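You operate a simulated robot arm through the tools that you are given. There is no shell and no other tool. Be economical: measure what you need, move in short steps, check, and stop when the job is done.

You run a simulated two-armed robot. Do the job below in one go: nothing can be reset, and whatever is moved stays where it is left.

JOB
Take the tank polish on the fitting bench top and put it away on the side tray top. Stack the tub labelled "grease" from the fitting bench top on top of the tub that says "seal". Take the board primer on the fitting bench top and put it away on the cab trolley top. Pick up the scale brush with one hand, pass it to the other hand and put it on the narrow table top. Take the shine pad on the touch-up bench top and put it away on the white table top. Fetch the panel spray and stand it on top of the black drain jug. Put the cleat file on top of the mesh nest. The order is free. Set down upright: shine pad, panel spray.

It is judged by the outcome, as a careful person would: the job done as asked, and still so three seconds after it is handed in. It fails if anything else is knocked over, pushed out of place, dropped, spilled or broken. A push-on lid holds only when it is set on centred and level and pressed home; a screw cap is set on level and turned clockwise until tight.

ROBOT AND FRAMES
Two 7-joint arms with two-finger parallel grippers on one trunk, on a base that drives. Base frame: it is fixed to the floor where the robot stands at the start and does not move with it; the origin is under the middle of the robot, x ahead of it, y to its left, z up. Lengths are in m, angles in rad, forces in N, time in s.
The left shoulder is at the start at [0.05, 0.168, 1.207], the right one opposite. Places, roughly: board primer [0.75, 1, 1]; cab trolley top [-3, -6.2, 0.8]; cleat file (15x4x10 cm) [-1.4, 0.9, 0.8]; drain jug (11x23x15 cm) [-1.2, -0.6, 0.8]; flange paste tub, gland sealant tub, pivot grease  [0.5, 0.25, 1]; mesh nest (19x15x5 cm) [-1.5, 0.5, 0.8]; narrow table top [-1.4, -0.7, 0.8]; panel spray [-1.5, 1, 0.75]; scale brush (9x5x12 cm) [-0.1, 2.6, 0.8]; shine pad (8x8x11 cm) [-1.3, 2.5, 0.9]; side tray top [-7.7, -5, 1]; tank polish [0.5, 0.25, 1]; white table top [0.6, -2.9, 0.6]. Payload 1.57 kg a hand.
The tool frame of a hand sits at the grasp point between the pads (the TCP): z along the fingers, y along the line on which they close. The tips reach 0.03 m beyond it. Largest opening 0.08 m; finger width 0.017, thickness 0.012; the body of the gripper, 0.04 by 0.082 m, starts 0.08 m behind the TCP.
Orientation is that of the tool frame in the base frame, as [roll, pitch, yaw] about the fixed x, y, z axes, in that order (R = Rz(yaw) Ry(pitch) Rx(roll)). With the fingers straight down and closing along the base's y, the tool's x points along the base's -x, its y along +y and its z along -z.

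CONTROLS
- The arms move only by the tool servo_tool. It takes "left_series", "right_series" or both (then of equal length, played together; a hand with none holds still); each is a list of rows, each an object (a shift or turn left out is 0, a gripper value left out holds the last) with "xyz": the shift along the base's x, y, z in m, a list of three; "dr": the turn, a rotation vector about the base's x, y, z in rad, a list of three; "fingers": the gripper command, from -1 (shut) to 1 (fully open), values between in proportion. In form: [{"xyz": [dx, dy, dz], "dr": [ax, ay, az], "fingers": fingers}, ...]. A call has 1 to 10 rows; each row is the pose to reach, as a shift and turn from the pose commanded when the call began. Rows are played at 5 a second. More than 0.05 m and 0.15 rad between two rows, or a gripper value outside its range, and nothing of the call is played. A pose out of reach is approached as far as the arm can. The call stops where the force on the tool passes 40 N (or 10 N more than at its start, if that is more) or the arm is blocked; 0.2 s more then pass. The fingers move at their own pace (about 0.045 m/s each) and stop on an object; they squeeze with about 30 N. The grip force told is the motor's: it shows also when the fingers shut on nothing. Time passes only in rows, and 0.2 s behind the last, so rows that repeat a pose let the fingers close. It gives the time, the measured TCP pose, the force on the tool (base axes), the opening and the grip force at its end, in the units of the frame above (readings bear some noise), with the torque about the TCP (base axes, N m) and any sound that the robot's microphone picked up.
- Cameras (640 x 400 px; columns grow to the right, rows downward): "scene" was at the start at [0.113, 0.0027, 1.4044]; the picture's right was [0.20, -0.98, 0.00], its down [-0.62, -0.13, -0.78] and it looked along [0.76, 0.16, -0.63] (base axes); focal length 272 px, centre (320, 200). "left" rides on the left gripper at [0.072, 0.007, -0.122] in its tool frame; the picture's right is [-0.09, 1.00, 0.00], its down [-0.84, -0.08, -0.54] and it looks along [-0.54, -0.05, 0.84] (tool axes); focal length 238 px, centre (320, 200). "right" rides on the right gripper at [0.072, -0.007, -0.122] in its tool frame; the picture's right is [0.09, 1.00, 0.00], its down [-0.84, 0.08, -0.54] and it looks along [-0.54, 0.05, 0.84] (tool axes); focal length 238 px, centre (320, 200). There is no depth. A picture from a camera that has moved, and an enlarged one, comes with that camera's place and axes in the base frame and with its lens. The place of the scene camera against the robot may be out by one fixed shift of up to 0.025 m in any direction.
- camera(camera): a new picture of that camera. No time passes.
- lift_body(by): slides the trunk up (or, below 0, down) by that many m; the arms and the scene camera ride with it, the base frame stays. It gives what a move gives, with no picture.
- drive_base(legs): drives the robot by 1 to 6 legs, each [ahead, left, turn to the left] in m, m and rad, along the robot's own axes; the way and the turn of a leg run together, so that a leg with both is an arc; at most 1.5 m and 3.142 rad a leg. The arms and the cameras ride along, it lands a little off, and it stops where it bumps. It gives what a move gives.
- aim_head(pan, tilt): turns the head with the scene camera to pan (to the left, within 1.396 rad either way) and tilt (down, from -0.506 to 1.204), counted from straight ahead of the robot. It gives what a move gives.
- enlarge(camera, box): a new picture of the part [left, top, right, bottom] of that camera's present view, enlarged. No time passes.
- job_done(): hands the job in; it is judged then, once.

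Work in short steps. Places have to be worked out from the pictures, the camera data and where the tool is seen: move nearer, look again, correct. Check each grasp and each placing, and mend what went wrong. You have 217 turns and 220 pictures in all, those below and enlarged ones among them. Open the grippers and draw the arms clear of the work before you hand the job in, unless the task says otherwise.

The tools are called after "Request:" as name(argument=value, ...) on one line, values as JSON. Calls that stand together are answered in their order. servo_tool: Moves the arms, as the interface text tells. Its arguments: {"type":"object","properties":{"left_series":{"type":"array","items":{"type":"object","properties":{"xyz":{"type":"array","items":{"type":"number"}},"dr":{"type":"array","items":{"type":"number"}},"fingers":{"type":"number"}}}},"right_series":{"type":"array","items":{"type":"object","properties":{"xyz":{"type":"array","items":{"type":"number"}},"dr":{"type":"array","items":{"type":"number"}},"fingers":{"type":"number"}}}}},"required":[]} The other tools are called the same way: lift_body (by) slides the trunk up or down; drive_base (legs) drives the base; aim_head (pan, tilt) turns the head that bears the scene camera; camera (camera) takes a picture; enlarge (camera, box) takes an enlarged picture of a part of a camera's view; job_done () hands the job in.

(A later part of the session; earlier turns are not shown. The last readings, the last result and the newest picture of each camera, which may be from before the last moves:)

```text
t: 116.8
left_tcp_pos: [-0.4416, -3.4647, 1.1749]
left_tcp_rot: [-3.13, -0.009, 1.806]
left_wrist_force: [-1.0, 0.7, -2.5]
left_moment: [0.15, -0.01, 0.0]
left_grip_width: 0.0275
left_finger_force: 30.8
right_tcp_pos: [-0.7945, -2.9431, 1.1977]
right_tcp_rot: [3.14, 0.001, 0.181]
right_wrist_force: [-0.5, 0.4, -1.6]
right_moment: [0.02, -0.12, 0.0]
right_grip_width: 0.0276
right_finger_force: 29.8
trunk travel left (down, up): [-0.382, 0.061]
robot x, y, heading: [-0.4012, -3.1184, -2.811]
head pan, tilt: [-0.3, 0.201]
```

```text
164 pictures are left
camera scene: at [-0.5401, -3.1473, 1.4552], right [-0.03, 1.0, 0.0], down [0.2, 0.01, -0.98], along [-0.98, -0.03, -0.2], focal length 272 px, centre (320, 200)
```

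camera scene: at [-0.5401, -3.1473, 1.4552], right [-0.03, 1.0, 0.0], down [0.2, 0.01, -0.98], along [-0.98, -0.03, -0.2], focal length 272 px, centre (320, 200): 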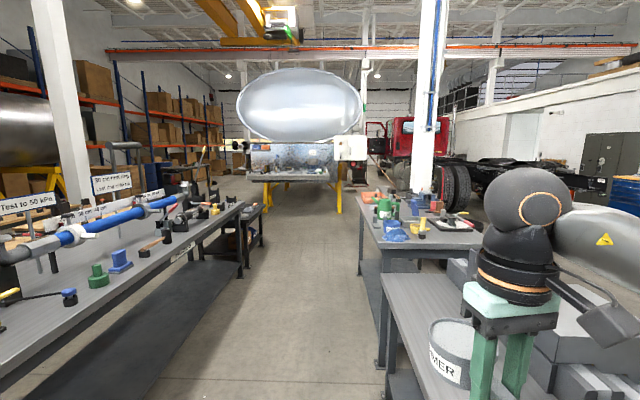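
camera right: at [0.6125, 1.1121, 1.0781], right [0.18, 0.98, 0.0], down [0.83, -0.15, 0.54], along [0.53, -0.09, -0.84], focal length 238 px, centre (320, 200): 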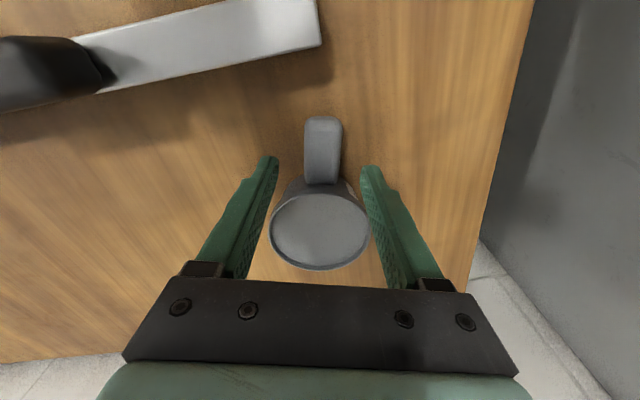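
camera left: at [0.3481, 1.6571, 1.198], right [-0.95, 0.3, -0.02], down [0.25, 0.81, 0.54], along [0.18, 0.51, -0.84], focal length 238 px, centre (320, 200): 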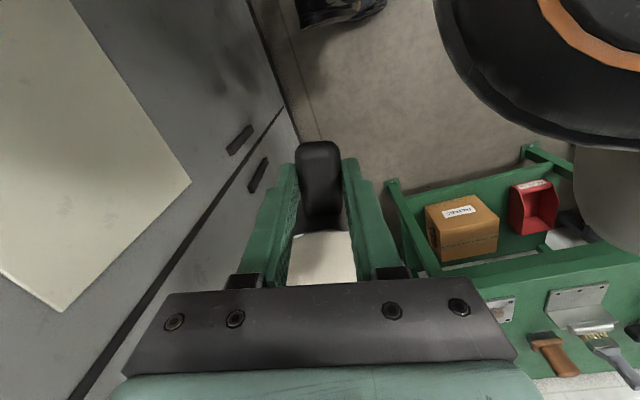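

The aisle along −x is ~1.1 m wide, centred at y≈−3.43. I turn to face −x, shift to the centre and drive 2.6 m.

Request:
drive_base(legs=[[0.0, 0.0, -0.33], [0.0, 0.3, 0.0], [1.3, 0.0, 0.0], [1.3, 0.0, 0.0]])

Request:
aim_head(pan=0.3, tilt=0.3)

Request:
camera(camera="scene")

Request:
aim_head(pan=1.1, tilt=0.3)

Request:
camera(camera="scene")

```text
t: 132.0
left_tcp_pos: [-3.1135, -3.7654, 1.1746]
left_tcp_rot: [-3.128, -0.008, 1.49]
left_wrist_force: [0.2, -0.5, -2.2]
left_moment: [0.19, -0.02, -0.01]
left_grip_width: 0.0277
left_finger_force: 30.1
right_tcp_pos: [-3.2868, -3.1585, 1.1974]
right_tcp_rot: [3.138, -0.001, -0.133]
right_wrist_force: [0.3, 0.4, -3.0]
right_moment: [-0.02, -0.15, 0.02]
right_grip_width: 0.0275
right_finger_force: 30.2
trunk travel left (down, up): [-0.382, 0.061]
robot x, y, heading: [-2.9636, -3.4449, -3.128]
head pan, tilt: [-0.3, 0.201]
```

```text
t: 133.0
left_tcp_pos: [-3.1147, -3.7658, 1.1756]
left_tcp_rot: [-3.128, -0.01, 1.489]
left_wrist_force: [0.4, -0.3, -2.5]
left_moment: [0.15, 0.02, 0.01]
left_grip_width: 0.0277
left_finger_force: 30.3
right_tcp_pos: [-3.2876, -3.1588, 1.197]
right_tcp_rot: [3.139, -0.001, -0.133]
right_wrist_force: [-0.4, 0.4, -2.6]
right_moment: [-0.03, -0.13, 0.01]
right_grip_width: 0.0276
right_finger_force: 30.0
trunk travel left (down, up): [-0.382, 0.061]
robot x, y, heading: [-2.9673, -3.4476, -3.128]
head pan, tilt: [0.3, 0.3]
```

```text
163 pictures are left
camera scene: at [-3.1045, -3.4905, 1.446], right [-0.31, 0.95, 0.0], down [0.28, 0.09, -0.96], along [-0.91, -0.3, -0.3], focal length 272 px, centre (320, 200)
```

scene: 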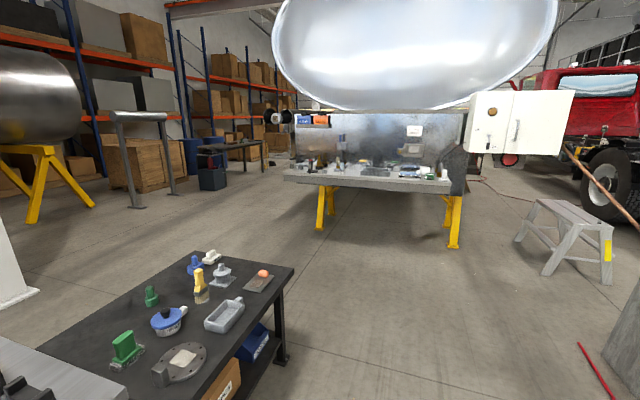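

```text
t: 134.1
left_tcp_pos: [-3.114, -3.7647, 1.1749]
left_tcp_rot: [-3.128, -0.008, 1.491]
left_wrist_force: [-0.1, 0.5, -2.6]
left_moment: [0.19, -0.01, 0.03]
left_grip_width: 0.0278
left_finger_force: 30.4
right_tcp_pos: [-3.2875, -3.1581, 1.1963]
right_tcp_rot: [3.14, 0.0, -0.133]
right_wrist_force: [0.3, -0.1, -1.6]
right_moment: [-0.01, -0.12, -0.02]
right_grip_width: 0.0274
right_finger_force: 30.0
trunk travel left (down, up): [-0.382, 0.061]
robot x, y, heading: [-2.9645, -3.4477, -3.127]
head pan, tilt: [1.1, 0.3]
```

```text
162 pictures are left
camera scene: at [-3.0567, -3.5453, 1.446], right [-0.9, 0.44, 0.0], down [0.13, 0.27, -0.96], along [-0.42, -0.86, -0.3], focal length 272 px, centre (320, 200)
```

scene: 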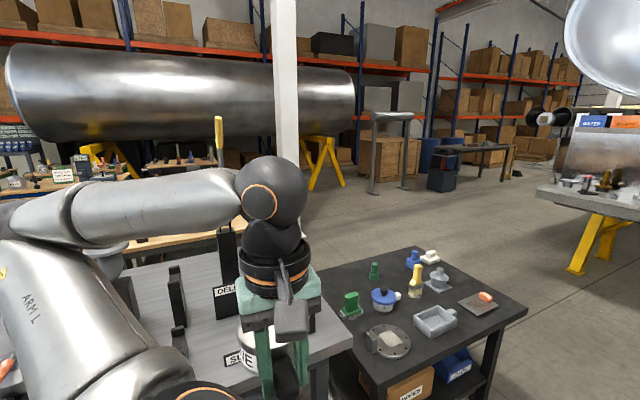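

I continue to x≈−4.6, past the small black table, then face −y to see the area behind the hose bench.

Request:
drive_base(legs=[[1.4, 0.0, 0.0], [0.25, 0.0, 0.0], [0.0, 0.0, 1.2]])

Request:
aim_head(pan=0.9, tilt=0.2)

Request:
camera(camera="scene")

Request:
aim_head(pan=-0.5, tilt=0.2)

Request:
camera(camera="scene")

```text
t: 145.5
left_tcp_pos: [-4.3516, -3.7229, 1.1746]
left_tcp_rot: [-3.127, -0.008, 2.695]
left_wrist_force: [-0.4, 0.0, -2.8]
left_moment: [0.11, 0.14, -0.03]
left_grip_width: 0.0275
left_finger_force: 29.8
right_tcp_pos: [-4.9795, -3.6653, 1.1967]
right_tcp_rot: [3.138, -0.002, 1.07]
right_wrist_force: [-0.1, -0.9, -1.7]
right_moment: [0.12, -0.06, 0.01]
right_grip_width: 0.0278
right_finger_force: 30.1
trunk travel left (down, up): [-0.382, 0.061]
robot x, y, heading: [-4.5952, -3.4664, -1.92]
head pan, tilt: [1.1, 0.3]
```

```text
t: 146.2
left_tcp_pos: [-4.3514, -3.7221, 1.1737]
left_tcp_rot: [-3.129, -0.009, 2.695]
left_wrist_force: [-1.0, 0.4, -3.1]
left_moment: [0.08, 0.16, 0.03]
left_grip_width: 0.0277
left_finger_force: 30.1
right_tcp_pos: [-4.9808, -3.6656, 1.1972]
right_tcp_rot: [3.14, -0.002, 1.07]
right_wrist_force: [0.4, 0.0, -3.0]
right_moment: [0.13, -0.07, -0.02]
right_grip_width: 0.0277
right_finger_force: 30.1
trunk travel left (down, up): [-0.382, 0.061]
robot x, y, heading: [-4.5931, -3.4657, -1.92]
head pan, tilt: [0.901, 0.201]
```

```text
161 pictures are left
camera scene: at [-4.5711, -3.5996, 1.4552], right [-0.85, -0.52, 0.0], down [-0.1, 0.17, -0.98], along [0.51, -0.83, -0.2], focal length 272 px, centre (320, 200)
```

scene: 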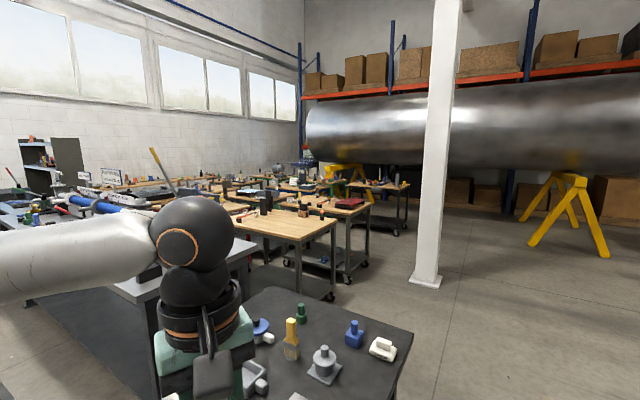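

```text
t: 147.7
left_tcp_pos: [-4.351, -3.7218, 1.1753]
left_tcp_rot: [-3.129, -0.008, 2.695]
left_wrist_force: [-0.4, 0.1, -3.0]
left_moment: [0.09, 0.12, 0.02]
left_grip_width: 0.0277
left_finger_force: 30.0
right_tcp_pos: [-4.9798, -3.6659, 1.1973]
right_tcp_rot: [3.141, -0.001, 1.07]
right_wrist_force: [0.5, 0.8, -2.1]
right_moment: [0.12, -0.05, 0.01]
right_grip_width: 0.0276
right_finger_force: 30.1
trunk travel left (down, up): [-0.382, 0.061]
robot x, y, heading: [-4.5974, -3.4688, -1.922]
head pan, tilt: [-0.499, 0.201]
```

```text
160 pictures are left
camera scene: at [-4.6898, -3.5819, 1.4552], right [-0.66, 0.75, 0.0], down [0.15, 0.13, -0.98], along [-0.73, -0.65, -0.2], focal length 272 px, centre (320, 200)
```

scene: 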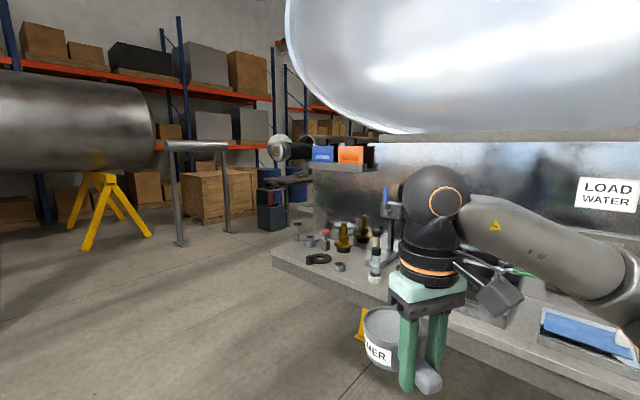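

I zoom in around the predicted cab trolley spot (322,203) in that first view.

Request:
aim_head(pan=0.9, tilt=0.2)

Request:
enlarge(camera="scene", box=[200, 160, 420, 300])

```text
t: 149.2
left_tcp_pos: [-4.3513, -3.7227, 1.1749]
left_tcp_rot: [-3.127, -0.008, 2.695]
left_wrist_force: [0.4, 0.6, -3.2]
left_moment: [0.1, 0.13, 0.0]
left_grip_width: 0.0277
left_finger_force: 30.2
right_tcp_pos: [-4.9793, -3.6653, 1.1976]
right_tcp_rot: [3.14, -0.001, 1.07]
right_wrist_force: [-1.6, 0.8, -2.6]
right_moment: [0.13, -0.03, 0.01]
right_grip_width: 0.0278
right_finger_force: 30.3
trunk travel left (down, up): [-0.382, 0.061]
robot x, y, heading: [-4.5959, -3.4693, -1.919]
head pan, tilt: [0.901, 0.201]
```

```text
2.86 times, centred on (310, 230) of scene
camera zoom: at [-4.5712, -3.5997, 1.4552], right [-0.85, -0.52, 0.0], down [-0.1, 0.17, -0.98], along [0.51, -0.83, -0.2], focal length 778 px, centre (349, 114)
```

zoom: 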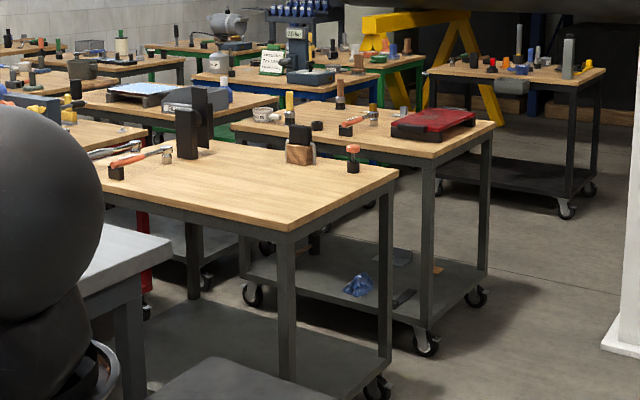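

Trolley B with the red toolbox centred ≈(−3.0,−6.3) matches the cab trolley. I go round the black table along x≈−4.9 to y≈−5.

Request:
drive_base(legs=[[0.0, 0.0, 0.35], [0.0, -0.32, 0.0], [1.45, 0.0, 0.0], [0.0, 0.0, 0.8]])

Request:
aim_head(pan=0.1, tilt=0.35)

Request:
camera(camera="scene")

```text
t: 161.4
left_tcp_pos: [-4.6057, -4.8188, 1.175]
left_tcp_rot: [-3.128, -0.009, -2.485]
left_wrist_force: [0.2, -0.1, -2.2]
left_moment: [-0.07, 0.11, -0.01]
left_grip_width: 0.0274
left_finger_force: 30.4
right_tcp_pos: [-4.9377, -5.355, 1.1974]
right_tcp_rot: [3.139, -0.003, 2.176]
right_wrist_force: [-0.2, -0.7, -2.8]
right_moment: [0.1, 0.08, -0.02]
right_grip_width: 0.0277
right_finger_force: 30.1
trunk travel left (down, up): [-0.382, 0.061]
robot x, y, heading: [-4.9417, -4.9255, -0.813]
head pan, tilt: [0.901, 0.201]
```

```text
t: 162.5
left_tcp_pos: [-4.6071, -4.819, 1.1755]
left_tcp_rot: [-3.126, -0.008, -2.483]
left_wrist_force: [-0.5, -0.4, -2.6]
left_moment: [-0.1, 0.12, 0.0]
left_grip_width: 0.0276
left_finger_force: 29.9
right_tcp_pos: [-4.9374, -5.3567, 1.1976]
right_tcp_rot: [3.14, -0.002, 2.175]
right_wrist_force: [-0.2, -0.7, -1.6]
right_moment: [0.11, 0.08, -0.02]
right_grip_width: 0.0277
right_finger_force: 30.2
trunk travel left (down, up): [-0.382, 0.061]
robot x, y, heading: [-4.9422, -4.9236, -0.815]
head pan, tilt: [0.099, 0.351]
```

```text
158 pictures are left
camera scene: at [-4.8554, -5.0286, 1.4412], right [-0.66, -0.76, 0.0], down [-0.26, 0.23, -0.94], along [0.71, -0.62, -0.34], focal length 272 px, centre (320, 200)
```

scene: 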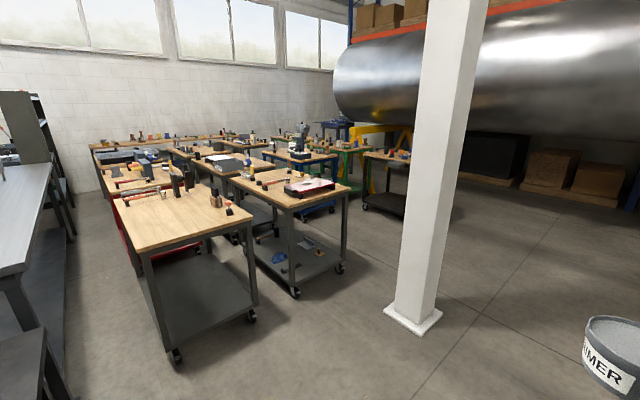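

B spans x −3.42…−2.55, y −6.0…−6.6; pillar at x<−3.99, y<−6.4. I go ahead 1.0 and turn left 0.55, then look.

Request:
drive_base(legs=[[1.0, 0.07, 0.0], [0.0, 0.0, 0.55]])

Request:
aim_head(pan=-0.3, tilt=0.5)

Request:
camera(camera="scene")

```text
t: 169.2
left_tcp_pos: [-3.9837, -5.3338, 1.1747]
left_tcp_rot: [-3.129, -0.01, -1.936]
left_wrist_force: [-0.8, 0.6, -2.2]
left_moment: [-0.15, 0.06, -0.03]
left_grip_width: 0.0274
left_finger_force: 30.3
right_tcp_pos: [-3.9892, -5.9641, 1.1953]
right_tcp_rot: [3.14, -0.001, 2.725]
right_wrist_force: [0.6, -0.4, -2.9]
right_moment: [0.07, 0.12, 0.02]
right_grip_width: 0.0273
right_finger_force: 30.0
trunk travel left (down, up): [-0.382, 0.061]
robot x, y, heading: [-4.2199, -5.5971, -0.265]
head pan, tilt: [0.099, 0.351]
```

```text
t: 170.1
left_tcp_pos: [-3.9832, -5.334, 1.1753]
left_tcp_rot: [-3.127, -0.008, -1.937]
left_wrist_force: [0.4, -0.4, -3.3]
left_moment: [-0.15, 0.06, -0.03]
left_grip_width: 0.0277
left_finger_force: 29.8
right_tcp_pos: [-3.9879, -5.9643, 1.1965]
right_tcp_rot: [3.141, -0.002, 2.722]
right_wrist_force: [0.8, -0.1, -2.8]
right_moment: [0.09, 0.14, 0.02]
right_grip_width: 0.0275
right_finger_force: 29.8
trunk travel left (down, up): [-0.382, 0.061]
robot x, y, heading: [-4.2145, -5.6009, -0.271]
head pan, tilt: [-0.3, 0.499]
```

```text
157 pictures are left
camera scene: at [-4.1125, -5.6718, 1.4276], right [-0.54, -0.84, 0.0], down [-0.4, 0.26, -0.88], along [0.74, -0.47, -0.48], focal length 272 px, centre (320, 200)
```

scene: 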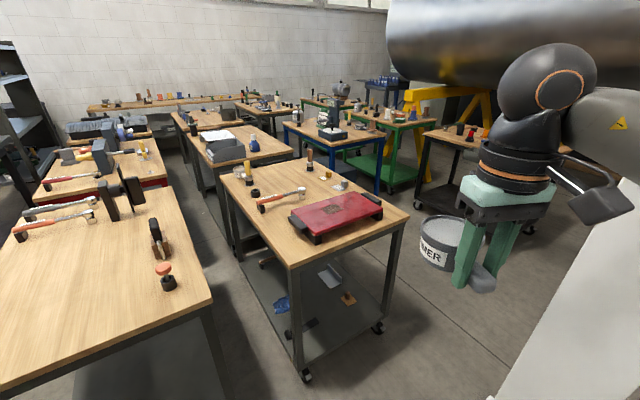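

B's top is z≈0.74 with a free strip y −5.98…−6.12 next to the red toolbox. I drive ahead 0.5 so the right hand can reach ≈(−3.30,−6.05).

Request:
drive_base(legs=[[0.5, -0.01, 0.0]])

Request:
aim_head(pan=-0.5, tilt=0.75)

Request:
camera(camera="scene")

```text
t: 173.0
left_tcp_pos: [-3.5079, -5.4769, 1.1749]
left_tcp_rot: [-3.129, -0.008, -1.941]
left_wrist_force: [-0.4, 0.6, -2.4]
left_moment: [-0.16, 0.04, 0.0]
left_grip_width: 0.0272
left_finger_force: 29.6
right_tcp_pos: [-3.5139, -6.107, 1.1969]
right_tcp_rot: [3.138, -0.002, 2.719]
right_wrist_force: [-0.1, 0.9, -2.3]
right_moment: [0.07, 0.14, 0.0]
right_grip_width: 0.0275
right_finger_force: 30.1
trunk travel left (down, up): [-0.382, 0.061]
robot x, y, heading: [-3.7396, -5.7383, -0.271]
head pan, tilt: [-0.3, 0.499]
```

```text
t: 173.8
left_tcp_pos: [-3.5083, -5.4756, 1.1753]
left_tcp_rot: [-3.128, -0.008, -1.943]
left_wrist_force: [0.1, -0.1, -2.8]
left_moment: [-0.16, 0.05, -0.02]
left_grip_width: 0.0275
left_finger_force: 29.7
right_tcp_pos: [-3.5142, -6.1065, 1.1968]
right_tcp_rot: [3.139, -0.002, 2.719]
right_wrist_force: [-0.6, 0.8, -2.3]
right_moment: [0.04, 0.1, -0.02]
right_grip_width: 0.0276
right_finger_force: 30.1
trunk travel left (down, up): [-0.382, 0.061]
robot x, y, heading: [-3.7416, -5.7378, -0.276]
head pan, tilt: [-0.499, 0.75]
```

```text
156 pictures are left
camera scene: at [-3.6547, -5.8223, 1.4057], right [-0.7, -0.72, 0.0], down [-0.49, 0.47, -0.73], along [0.53, -0.51, -0.68], focal length 272 px, centre (320, 200)
```

scene: 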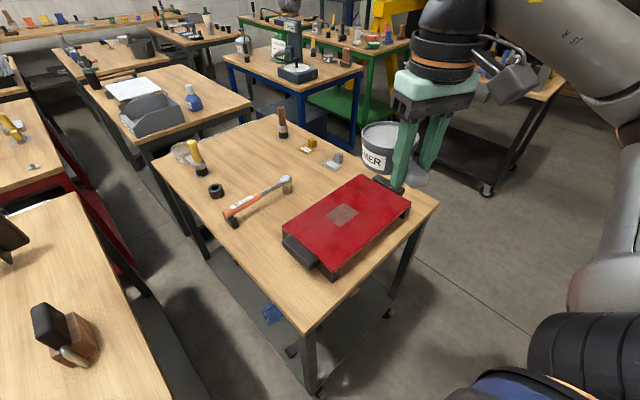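

Place target: cup at ≈(−3.22,−6.05), TCP ≈(−3.275,−6.028). Move above it at z≈0.9 and check.

Request:
servo_tool(right_series=[{"xyz": [0.04, 0.013, -0.02]}, {"xyz": [0.08, 0.026, -0.04]}, {"xyz": [0.12, 0.04, -0.07]}, {"xyz": [0.16, 0.053, -0.1]}, {"xyz": [0.2, 0.066, -0.14]}, {"xyz": [0.239, 0.079, -0.18]}, {"xyz": [0.239, 0.079, -0.22]}, {"xyz": [0.239, 0.079, -0.26]}, {"xyz": [0.239, 0.079, -0.3]}, {"xyz": [0.239, 0.079, -0.33]}])

Request:
camera(camera="scene")

Request:
camera(camera="right")

```text
refused: row 3 steps farther than a row can; nothing moved
```

```text
155 pictures are left
camera scene: at [-3.6547, -5.8223, 1.4057], right [-0.7, -0.72, 0.0], down [-0.49, 0.47, -0.73], along [0.53, -0.51, -0.68], focal length 272 px, centre (320, 200)
```

scene: 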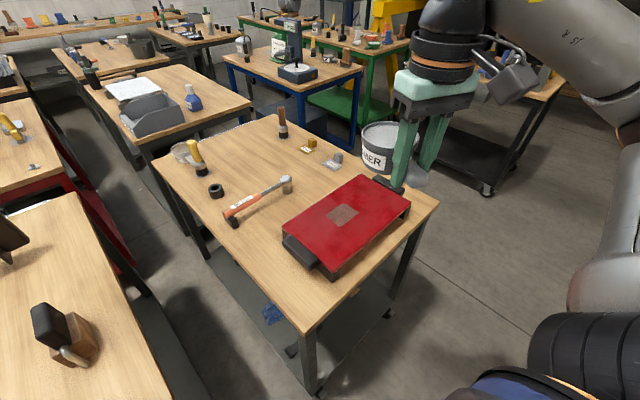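

```text
154 pictures are left
camera right: at [-3.5825, -6.0839, 1.3201], right [0.32, 0.95, 0.0], down [0.8, -0.27, 0.54], along [0.51, -0.17, -0.84], focal length 238 px, centre (320, 200)
```

right: 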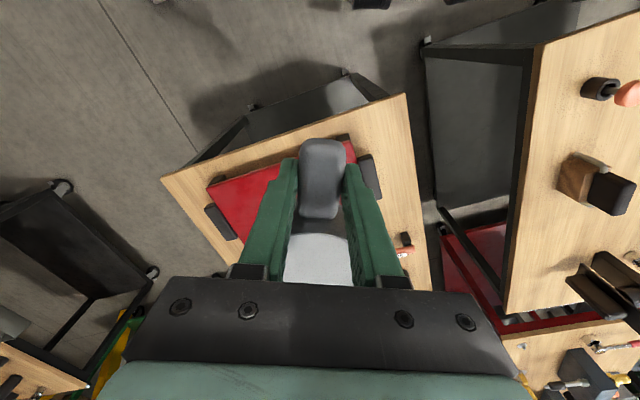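

Row spacing was a bit too large; I resend in smaller steps.

Request:
servo_tool(right_series=[{"xyz": [0.04, 0.013, -0.01]}, {"xyz": [0.08, 0.026, -0.02]}, {"xyz": [0.12, 0.04, -0.035]}, {"xyz": [0.16, 0.053, -0.05]}, {"xyz": [0.2, 0.066, -0.07]}, {"xyz": [0.239, 0.079, -0.09]}, {"xyz": [0.239, 0.079, -0.135]}, {"xyz": [0.239, 0.079, -0.18]}, {"xyz": [0.239, 0.079, -0.225]}, {"xyz": [0.239, 0.079, -0.27]}])

Request:
camera(camera="scene")

Request:
camera(camera="right")

```text
t: 176.0
left_tcp_pos: [-3.5077, -5.4761, 1.1756]
left_tcp_rot: [-3.13, -0.008, -1.941]
left_wrist_force: [0.3, -0.2, -2.6]
left_moment: [-0.13, 0.07, -0.04]
left_grip_width: 0.0278
left_finger_force: 30.0
right_tcp_pos: [-3.2752, -6.0303, 0.9272]
right_tcp_rot: [3.14, -0.002, 2.72]
right_wrist_force: [0.3, 0.0, -2.2]
right_moment: [0.08, 0.1, 0.01]
right_grip_width: 0.0275
right_finger_force: 30.2
trunk travel left (down, up): [-0.382, 0.061]
robot x, y, heading: [-3.7449, -5.74, -0.27]
head pan, tilt: [-0.499, 0.75]
```

```text
153 pictures are left
camera scene: at [-3.6543, -5.8225, 1.4056], right [-0.7, -0.72, 0.0], down [-0.49, 0.48, -0.73], along [0.52, -0.51, -0.68], focal length 272 px, centre (320, 200)
```

scene: 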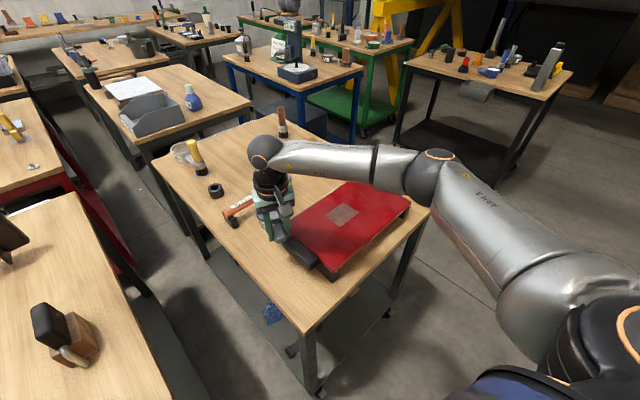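

```text
152 pictures are left
camera right: at [-3.344, -6.0065, 1.0511], right [0.32, 0.95, 0.0], down [0.8, -0.27, 0.54], along [0.51, -0.17, -0.84], focal length 238 px, centre (320, 200)
```

right: 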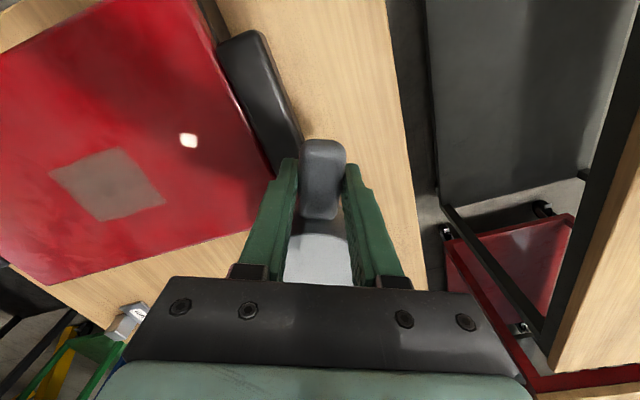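

The wrist view shows the toolbox's black handle closer than thought; table edge is y≈−5.93. I shift by (+0.03,+0.04) and descend partway.

Request:
servo_tool(right_series=[{"xyz": [0.015, 0.02, -0.02]}, {"xyz": [0.03, 0.04, -0.04]}, {"xyz": [0.03, 0.04, -0.08]}, {"xyz": [0.03, 0.04, -0.115]}])

Request:
camera(camera="right")

Request:
enlarge(camera="scene", box=[200, 150, 400, 300])

```text
t: 177.0
left_tcp_pos: [-3.5082, -5.4749, 1.1764]
left_tcp_rot: [-3.128, -0.01, -1.941]
left_wrist_force: [0.1, 0.3, -2.3]
left_moment: [-0.15, 0.1, 0.01]
left_grip_width: 0.0276
left_finger_force: 29.7
right_tcp_pos: [-3.2434, -5.988, 0.8292]
right_tcp_rot: [3.138, 0.006, 2.718]
right_wrist_force: [-14.4, 1.8, 24.9]
right_moment: [-0.28, 0.99, -0.26]
right_grip_width: 0.0273
right_finger_force: 29.7
trunk travel left (down, up): [-0.382, 0.061]
robot x, y, heading: [-3.7399, -5.7371, -0.267]
head pan, tilt: [-0.499, 0.75]
stopped in row 4 (right hand): the force on the tool passed its limit (the readings are from after the stop); the commanded pose is now the measured one
```

```text
151 pictures are left
camera right: at [-3.3127, -5.9649, 0.953], right [0.33, 0.95, 0.01], down [0.79, -0.28, 0.55], along [0.52, -0.17, -0.84], focal length 238 px, centre (320, 200)
```

right: 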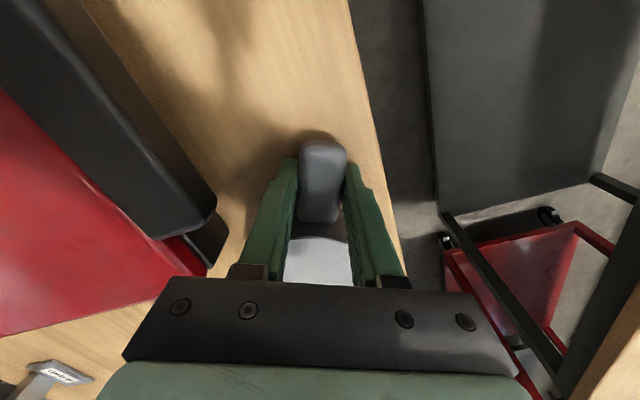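

```text
2.67 times, centred on (300, 225) of scene
camera zoom: at [-3.6567, -5.8217, 1.4062], right [-0.7, -0.72, 0.0], down [-0.49, 0.48, -0.73], along [0.53, -0.51, -0.68], focal length 726 px, centre (373, 133)
```

zoom: 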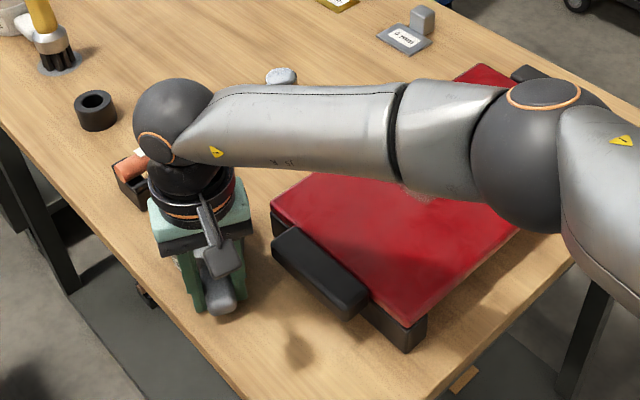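

Contact at TCP z=0.829 fits a table height of ~0.795 (listed 0.8). I relax slightly, and check the force.

Request:
servo_tool(right_series=[{"xyz": [-0.002, 0, 0.002]}, {"xyz": [-0.002, 0, 0.002]}])

Request:
enlarge(camera="right", box=[200, 120, 440, 290])

```text
t: 177.6
left_tcp_pos: [-3.5093, -5.4757, 1.1753]
left_tcp_rot: [-3.128, -0.008, -1.942]
left_wrist_force: [-0.5, 0.0, -2.4]
left_moment: [-0.14, 0.06, -0.01]
left_grip_width: 0.0276
left_finger_force: 29.8
right_tcp_pos: [-3.2436, -5.9867, 0.8306]
right_tcp_rot: [3.134, 0.01, 2.719]
right_wrist_force: [-2.9, 3.4, 11.7]
right_moment: [-0.07, 0.43, -0.1]
right_grip_width: 0.0274
right_finger_force: 30.5
trunk travel left (down, up): [-0.382, 0.061]
robot x, y, heading: [-3.742, -5.7379, -0.271]
head pan, tilt: [-0.499, 0.75]
```

```text
2.35 times, centred on (320, 205) of right
camera zoom: at [-3.3135, -5.9649, 0.9526], right [0.32, 0.95, 0.01], down [0.79, -0.27, 0.55], along [0.52, -0.17, -0.83], focal length 561 px, centre (320, 188)
```

zoom: 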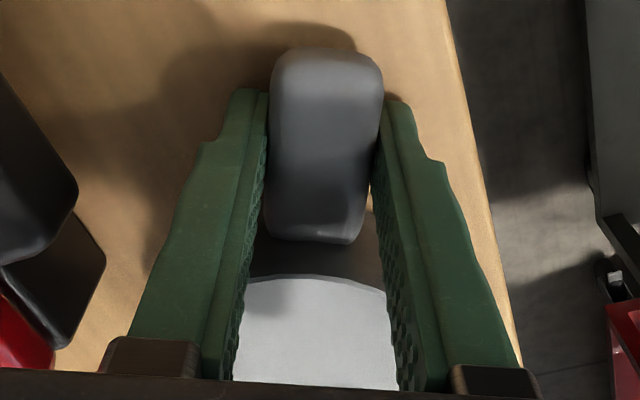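

The hammer is clear of the cup and the cup is ~2.7 cm inside the edge. Release gently and withdraw upward.

Request:
servo_tool(right_series=[{"xyz": [0, 0, 0.001], "fingers": -0.1}, {"xyz": [0, 0, 0.001], "fingers": 0.15}, {"xyz": [0, 0, 0.001], "fingers": 0.2}, {"xyz": [0, 0, 0.02]}, {"xyz": [0, 0, 0.06]}, {"xyz": [-0.01, 0, 0.1]}, {"xyz": [-0.03, 0, 0.14]}, {"xyz": [-0.06, 0, 0.175]}])

Request:
camera(camera="right")

Request:
enlarge(camera="scene", box=[170, 140, 400, 310])

```text
t: 179.4
left_tcp_pos: [-3.509, -5.4755, 1.1754]
left_tcp_rot: [-3.13, -0.01, -1.941]
left_wrist_force: [0.1, -0.2, -1.9]
left_moment: [-0.14, 0.02, -0.03]
left_grip_width: 0.0276
left_finger_force: 30.3
right_tcp_pos: [-3.3049, -5.9887, 1.005]
right_tcp_rot: [3.135, 0.01, 2.717]
right_wrist_force: [0.4, 0.4, -0.5]
right_moment: [0.0, 0.03, 0.04]
right_grip_width: 0.0479
right_finger_force: 0.0
trunk travel left (down, up): [-0.382, 0.061]
robot x, y, heading: [-3.7391, -5.7366, -0.279]
head pan, tilt: [-0.499, 0.75]
```

```text
148 pictures are left
camera right: at [-3.374, -5.9663, 1.1273], right [0.33, 0.95, 0.01], down [0.79, -0.27, 0.55], along [0.52, -0.18, -0.83], focal length 238 px, centre (320, 200)
```

right: 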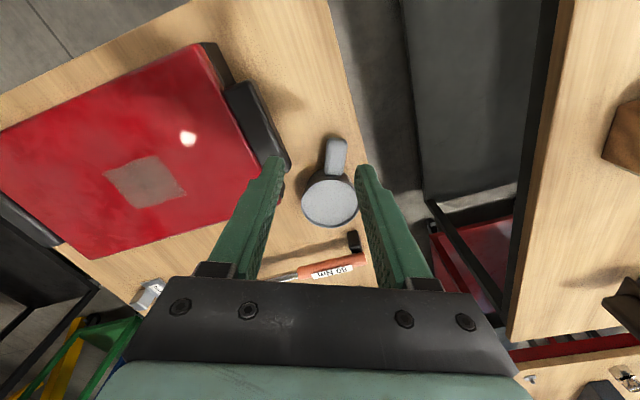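

```text
2.35 times, centred on (285, 225) of scene
camera zoom: at [-3.6555, -5.8223, 1.4057], right [-0.7, -0.72, 0.0], down [-0.49, 0.48, -0.73], along [0.53, -0.51, -0.68], focal length 641 px, centre (402, 141)
```

zoom: 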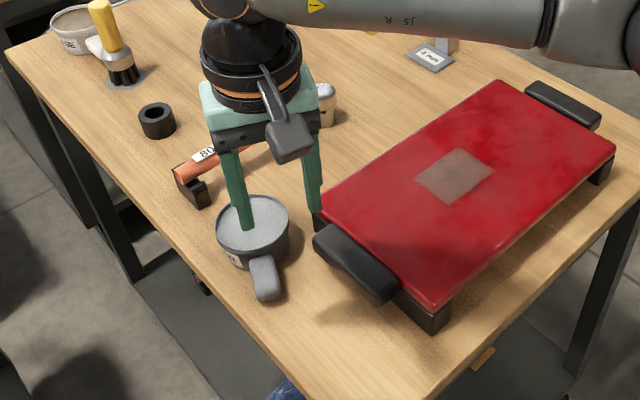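

Primer is placed well. I tuck the right hand, back out 0.55, and turn around toward the tank side.

Request:
servo_tool(right_series=[{"xyz": [-0.04, 0, 0.03]}, {"xyz": [-0.08, 0, 0.06]}, {"xyz": [-0.12, -0.02, 0.09]}, {"xyz": [-0.16, -0.05, 0.12]}, {"xyz": [-0.2, -0.08, 0.14]}])

Request:
drive_base(legs=[[-0.55, 0.05, 0.0], [0.0, 0.0, -3.0]])

Request:
aim_head(pan=0.0, tilt=0.2)

Request:
camera(camera="scene")

```text
refused: row 3 steps farther than a row can; nothing moved
```

```text
t: 189.6
left_tcp_pos: [-4.4604, -5.8398, 1.1746]
left_tcp_rot: [-3.126, -0.009, 1.362]
left_wrist_force: [-0.1, -0.4, -2.4]
left_moment: [0.19, -0.06, -0.02]
left_grip_width: 0.028
left_finger_force: 29.9
right_tcp_pos: [-4.743, -5.3659, 1.0034]
right_tcp_rot: [3.135, 0.008, -0.261]
right_wrist_force: [0.7, 0.1, -0.6]
right_moment: [0.01, 0.0, 0.0]
right_grip_width: 0.0479
right_finger_force: 0.0
trunk travel left (down, up): [-0.382, 0.061]
robot x, y, heading: [-4.2674, -5.5428, 3.035]
head pan, tilt: [-0.499, 0.75]
```

```text
t: 190.6
left_tcp_pos: [-4.4602, -5.8395, 1.1739]
left_tcp_rot: [-3.127, -0.012, 1.363]
left_wrist_force: [-0.3, -0.3, -3.2]
left_moment: [0.2, 0.01, -0.02]
left_grip_width: 0.0277
left_finger_force: 30.2
right_tcp_pos: [-4.7438, -5.3666, 1.005]
right_tcp_rot: [3.134, 0.008, -0.261]
right_wrist_force: [1.2, -0.8, -0.9]
right_moment: [-0.03, 0.02, 0.02]
right_grip_width: 0.0481
right_finger_force: 0.1
trunk travel left (down, up): [-0.382, 0.061]
robot x, y, heading: [-4.2696, -5.5412, 3.035]
head pan, tilt: [0.0, 0.201]
```

```text
146 pictures are left
camera scene: at [-4.4142, -5.5423, 1.4552], right [0.11, 0.99, 0.0], down [0.2, -0.02, -0.98], along [-0.97, 0.11, -0.2], focal length 272 px, centre (320, 200)
```

scene: 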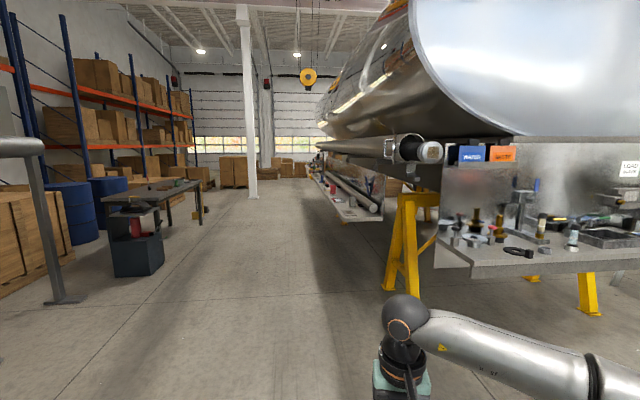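

The side tray is the long shelf along the tanker's side. I tuck the right hand and drive alongside toward it.

Request:
servo_tool(right_series=[{"xyz": [0.035, 0.01, 0.02]}, {"xyz": [0.07, 0.02, 0.04]}, {"xyz": [0.105, 0.03, 0.06]}, {"xyz": [0.14, 0.04, 0.08]}, {"xyz": [0.17, 0.06, 0.1]}, {"xyz": [0.19, 0.08, 0.13]}])

Request:
drive_base(legs=[[0.0, 0.25, 0.1], [1.4, 0.0, 0.0], [0.7, 0.0, 0.0]])

Request:
aim_head(pan=-0.4, tilt=0.25)

Request:
camera(camera="scene")

```text
t: 192.0
left_tcp_pos: [-4.4596, -5.84, 1.1753]
left_tcp_rot: [-3.128, -0.01, 1.364]
left_wrist_force: [0.2, 0.3, -2.6]
left_moment: [0.17, -0.05, 0.01]
left_grip_width: 0.0275
left_finger_force: 29.8
right_tcp_pos: [-4.5534, -5.2832, 1.1343]
right_tcp_rot: [3.134, 0.008, -0.261]
right_wrist_force: [-0.6, 0.0, -0.1]
right_moment: [-0.03, -0.02, 0.03]
right_grip_width: 0.0478
right_finger_force: 0.0
trunk travel left (down, up): [-0.382, 0.061]
robot x, y, heading: [-4.2739, -5.5414, 3.03]
head pan, tilt: [0.0, 0.201]
```

```text
t: 203.8
left_tcp_pos: [-6.5343, -6.0991, 1.1752]
left_tcp_rot: [-3.129, -0.01, 1.468]
left_wrist_force: [-0.4, -0.1, -2.7]
left_moment: [0.21, -0.03, 0.0]
left_grip_width: 0.0276
left_finger_force: 30.2
right_tcp_pos: [-6.6872, -5.5545, 1.1348]
right_tcp_rot: [3.135, 0.008, -0.158]
right_wrist_force: [-0.4, -0.5, -0.5]
right_moment: [0.0, -0.01, 0.02]
right_grip_width: 0.0481
right_finger_force: 0.0
trunk travel left (down, up): [-0.382, 0.061]
robot x, y, heading: [-6.3795, -5.7796, 3.134]
head pan, tilt: [0.0, 0.201]
```

```text
t: 204.7
left_tcp_pos: [-6.5339, -6.099, 1.1744]
left_tcp_rot: [-3.127, -0.009, 1.467]
left_wrist_force: [-0.9, -0.3, -3.5]
left_moment: [0.15, -0.05, -0.04]
left_grip_width: 0.0276
left_finger_force: 30.6
right_tcp_pos: [-6.6866, -5.5562, 1.1342]
right_tcp_rot: [3.134, 0.009, -0.156]
right_wrist_force: [-0.7, 0.0, -0.1]
right_moment: [0.03, 0.0, 0.0]
right_grip_width: 0.0482
right_finger_force: 0.0
trunk travel left (down, up): [-0.382, 0.061]
robot x, y, heading: [-6.378, -5.7852, 3.133]
head pan, tilt: [-0.4, 0.25]
```

```text
145 pictures are left
camera scene: at [-6.514, -5.7603, 1.4507], right [0.39, 0.92, 0.0], down [0.23, -0.1, -0.97], along [-0.89, 0.38, -0.25], focal length 272 px, centre (320, 200)
```

scene: 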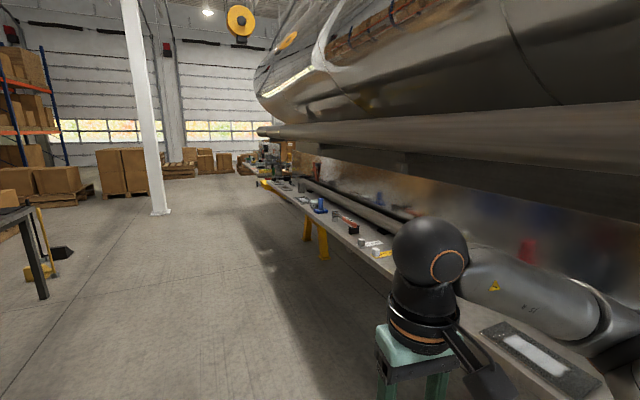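

The tray runs alongside at y≈−5.2 with some free stretches. I move farther out, ahead to x≈−7.2, and turn to face it.

Request:
drive_base(legs=[[0.0, 0.2, 0.0], [0.75, 0.0, 0.0], [0.0, 0.0, -1.56]])

Request:
aim_head(pan=0.0, tilt=0.5)

Request:
camera(camera="scene")

```text
t: 213.7
left_tcp_pos: [-7.4473, -5.8329, 1.1749]
left_tcp_rot: [-3.128, -0.011, -0.073]
left_wrist_force: [-0.5, 1.3, -3.2]
left_moment: [-0.02, -0.18, 0.01]
left_grip_width: 0.0275
left_finger_force: 30.5
right_tcp_pos: [-6.9097, -5.6631, 1.1342]
right_tcp_rot: [3.134, 0.011, -1.694]
right_wrist_force: [0.4, -0.4, 0.3]
right_moment: [-0.01, 0.0, 0.0]
right_grip_width: 0.0479
right_finger_force: 0.0
trunk travel left (down, up): [-0.382, 0.061]
robot x, y, heading: [-7.1252, -5.9767, 1.597]
head pan, tilt: [-0.4, 0.25]
```

```text
t: 214.5
left_tcp_pos: [-7.4472, -5.8311, 1.1752]
left_tcp_rot: [-3.131, -0.01, -0.073]
left_wrist_force: [-0.4, 0.5, -1.8]
left_moment: [0.01, -0.16, 0.0]
left_grip_width: 0.0277
left_finger_force: 30.1
right_tcp_pos: [-6.911, -5.6634, 1.1335]
right_tcp_rot: [3.133, 0.008, -1.695]
right_wrist_force: [-0.8, 0.1, 0.6]
right_moment: [0.01, 0.01, -0.01]
right_grip_width: 0.0479
right_finger_force: 0.0
trunk travel left (down, up): [-0.382, 0.061]
robot x, y, heading: [-7.1291, -5.9797, 1.601]
head pan, tilt: [0.0, 0.499]
```

```text
144 pictures are left
camera scene: at [-7.1411, -5.8634, 1.4276], right [1.0, 0.03, 0.0], down [0.01, -0.48, -0.88], along [-0.02, 0.88, -0.48], focal length 272 px, centre (320, 200)
```

scene: 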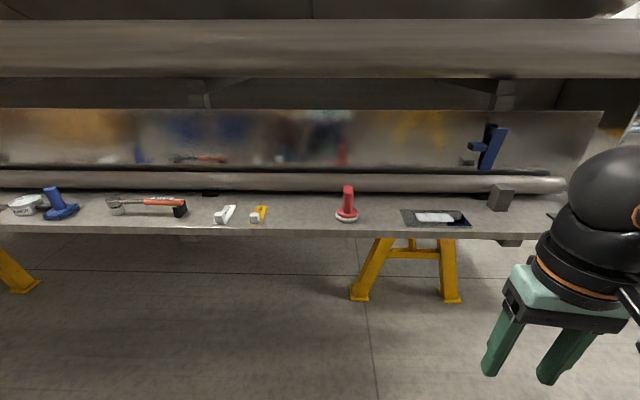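

Triangulated: tray top z≈0.97, strip y −5.25…−5.0; a free gap between the yellow tag and red cone at x≈−7.21. I turn the left hand so the handle points to the robot, then drive closer.

Request:
servo_tool(left_series=[{"xyz": [0.01, 0.02, 0], "dr": [0, 0, -0.15]}, {"xyz": [0.02, 0.04, 0], "dr": [0, 0, -0.3]}, {"xyz": [0.03, 0.06, 0], "dr": [0, 0, -0.45]}, {"xyz": [0.04, 0.08, 0], "dr": [0, 0, -0.6]}, {"xyz": [0.05, 0.1, 0], "dr": [0, 0, -0.75]}, {"xyz": [0.06, 0.12, 0], "dr": [0, 0, -0.9]}, {"xyz": [0.07, 0.14, 0], "dr": [0, 0, -1.05]}, {"xyz": [0.08, 0.15, 0], "dr": [0, 0, -1.2]}, {"xyz": [0.08, 0.15, 0], "dr": [0, 0, -1.35]}, {"xyz": [0.08, 0.15, 0], "dr": [0, 0, -1.5]}])

Request:
drive_base(legs=[[0.0, -0.08, 0.0], [0.28, 0.0, 0.0]])

Request:
aim_head(pan=0.2, tilt=0.7)

Request:
camera(camera="scene")

Request:
camera(camera="left")

```text
t: 216.7
left_tcp_pos: [-7.3659, -5.6836, 1.1747]
left_tcp_rot: [-3.127, -0.009, -1.576]
left_wrist_force: [-0.3, -0.4, -2.8]
left_moment: [-0.15, 0.0, 0.03]
left_grip_width: 0.0277
left_finger_force: 30.1
right_tcp_pos: [-6.9091, -5.6638, 1.1351]
right_tcp_rot: [3.134, 0.009, -1.695]
right_wrist_force: [0.8, 0.1, 0.7]
right_moment: [-0.03, 0.02, 0.01]
right_grip_width: 0.0482
right_finger_force: 0.1
trunk travel left (down, up): [-0.382, 0.061]
robot x, y, heading: [-7.126, -5.9824, 1.595]
head pan, tilt: [0.0, 0.499]
```

```text
t: 219.3
left_tcp_pos: [-7.2956, -5.4016, 1.1739]
left_tcp_rot: [-3.128, -0.01, -1.567]
left_wrist_force: [-1.2, 0.5, -2.7]
left_moment: [-0.14, -0.04, 0.0]
left_grip_width: 0.0276
left_finger_force: 29.8
right_tcp_pos: [-6.8386, -5.3781, 1.1336]
right_tcp_rot: [3.134, 0.009, -1.689]
right_wrist_force: [-0.9, 0.1, -1.1]
right_moment: [-0.01, -0.05, -0.01]
right_grip_width: 0.0478
right_finger_force: 0.1
trunk travel left (down, up): [-0.382, 0.061]
robot x, y, heading: [-7.0515, -5.6941, 1.605]
head pan, tilt: [0.0, 0.499]
```

```text
t: 220.1
left_tcp_pos: [-7.2957, -5.4009, 1.1729]
left_tcp_rot: [-3.126, -0.01, -1.566]
left_wrist_force: [-0.5, -0.3, -3.0]
left_moment: [-0.15, 0.0, 0.01]
left_grip_width: 0.0277
left_finger_force: 30.1
right_tcp_pos: [-6.8396, -5.3791, 1.1349]
right_tcp_rot: [3.134, 0.01, -1.69]
right_wrist_force: [-0.4, -0.1, 0.3]
right_moment: [-0.01, -0.03, -0.01]
right_grip_width: 0.0478
right_finger_force: 0.0
trunk travel left (down, up): [-0.382, 0.061]
robot x, y, heading: [-7.0524, -5.6968, 1.603]
head pan, tilt: [0.201, 0.7]
```

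```text
143 pictures are left
camera scene: at [-7.0862, -5.5886, 1.4099], right [0.97, 0.23, 0.0], down [0.15, -0.63, -0.77], along [-0.18, 0.74, -0.64], focal length 272 px, centre (320, 200)
```

scene: 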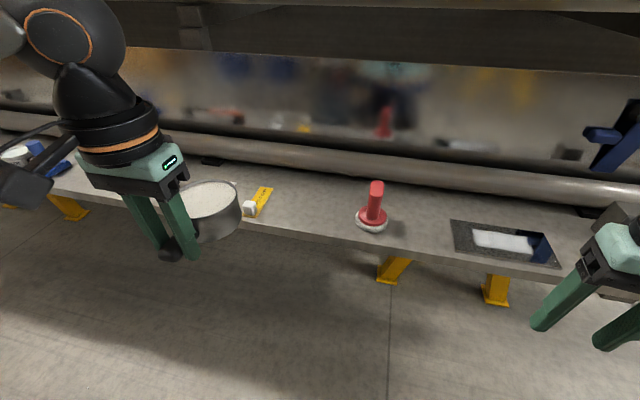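

```text
142 pictures are left
camera left: at [-7.3042, -5.4734, 1.2969], right [-1.0, 0.09, -0.01], down [0.07, 0.84, 0.53], along [0.06, 0.53, -0.84], focal length 238 px, centre (320, 200)
```

left: 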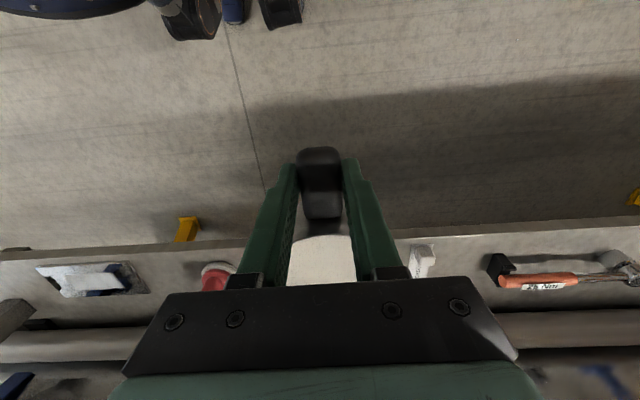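

Target cup centre (−7.215,−5.10), so TCP (−7.215,−5.158). Move over at height first, then start down.

Request:
servo_tool(left_series=[{"xyz": [0.02, 0.04, 0]}, {"xyz": [0.04, 0.08, 0]}, {"xyz": [0.06, 0.12, 0]}, {"xyz": [0.08, 0.16, 0]}, {"xyz": [0.08, 0.2, 0]}, {"xyz": [0.08, 0.243, 0]}, {"xyz": [0.08, 0.243, -0.04]}, {"xyz": [0.08, 0.243, -0.08]}, {"xyz": [0.08, 0.243, -0.11]}])

Request:
camera(camera="scene")

Request:
camera(camera="left")

```text
t: 222.1
left_tcp_pos: [-7.2548, -5.2051, 1.0735]
left_tcp_rot: [-3.125, -0.007, -1.567]
left_wrist_force: [0.1, 0.2, -2.0]
left_moment: [-0.16, 0.05, -0.01]
left_grip_width: 0.0273
left_finger_force: 30.4
left hand out of reach, approached as far as the arm can: row 4, 5, 6, 7, 8, 9
right_tcp_pos: [-6.8385, -5.379, 1.1344]
right_tcp_rot: [3.133, 0.01, -1.69]
right_wrist_force: [-0.1, -0.5, 0.2]
right_moment: [0.01, 0.01, 0.01]
right_grip_width: 0.0483
right_finger_force: 0.0
trunk travel left (down, up): [-0.382, 0.061]
robot x, y, heading: [-7.0589, -5.6963, 1.601]
head pan, tilt: [0.201, 0.7]
```

```text
141 pictures are left
camera scene: at [-7.0861, -5.5884, 1.4099], right [0.97, 0.23, 0.0], down [0.15, -0.63, -0.76], along [-0.18, 0.74, -0.64], focal length 272 px, centre (320, 200)
```

scene: 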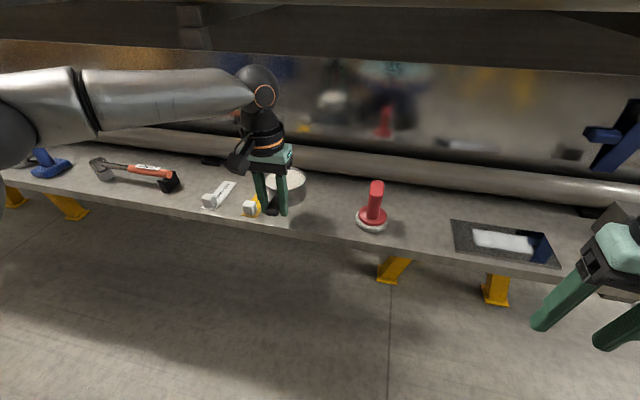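

```text
140 pictures are left
camera left: at [-7.2638, -5.2766, 1.1969], right [-1.0, 0.09, -0.02], down [0.07, 0.84, 0.54], along [0.06, 0.53, -0.84], focal length 238 px, centre (320, 200)
```

left: 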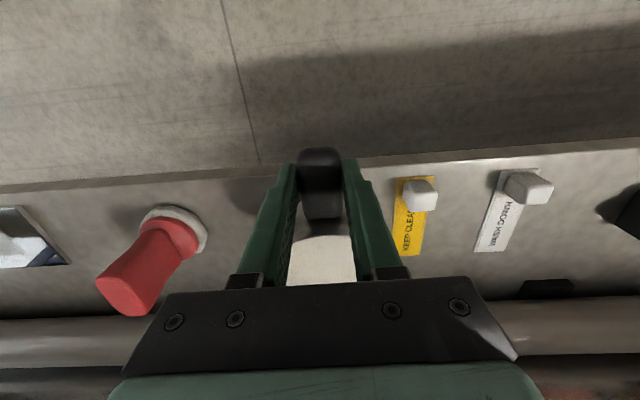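

Short on reach by about 4–5 cm; I drive the base ahead 0.05 and right 0.04 and check.

Request:
drive_base(legs=[[0.05, -0.04, 0.0]])

Request:
camera(camera="left")

```text
t: 223.1
left_tcp_pos: [-7.2165, -5.1521, 1.0735]
left_tcp_rot: [-3.128, -0.009, -1.565]
left_wrist_force: [1.1, 0.5, -1.6]
left_moment: [-0.18, -0.01, 0.01]
left_grip_width: 0.0276
left_finger_force: 30.2
right_tcp_pos: [-6.8004, -5.3275, 1.1337]
right_tcp_rot: [3.135, 0.008, -1.69]
right_wrist_force: [-0.2, -0.2, -0.4]
right_moment: [-0.02, 0.01, 0.05]
right_grip_width: 0.0481
right_finger_force: 0.0
trunk travel left (down, up): [-0.382, 0.061]
robot x, y, heading: [-7.0189, -5.6435, 1.602]
head pan, tilt: [0.201, 0.7]
```

```text
139 pictures are left
camera left: at [-7.2246, -5.2243, 1.197], right [-1.0, 0.09, -0.02], down [0.07, 0.84, 0.54], along [0.06, 0.53, -0.84], focal length 238 px, centre (320, 200)
```

left: 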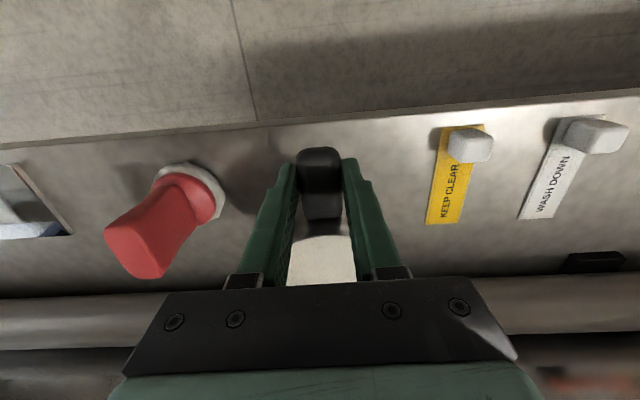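

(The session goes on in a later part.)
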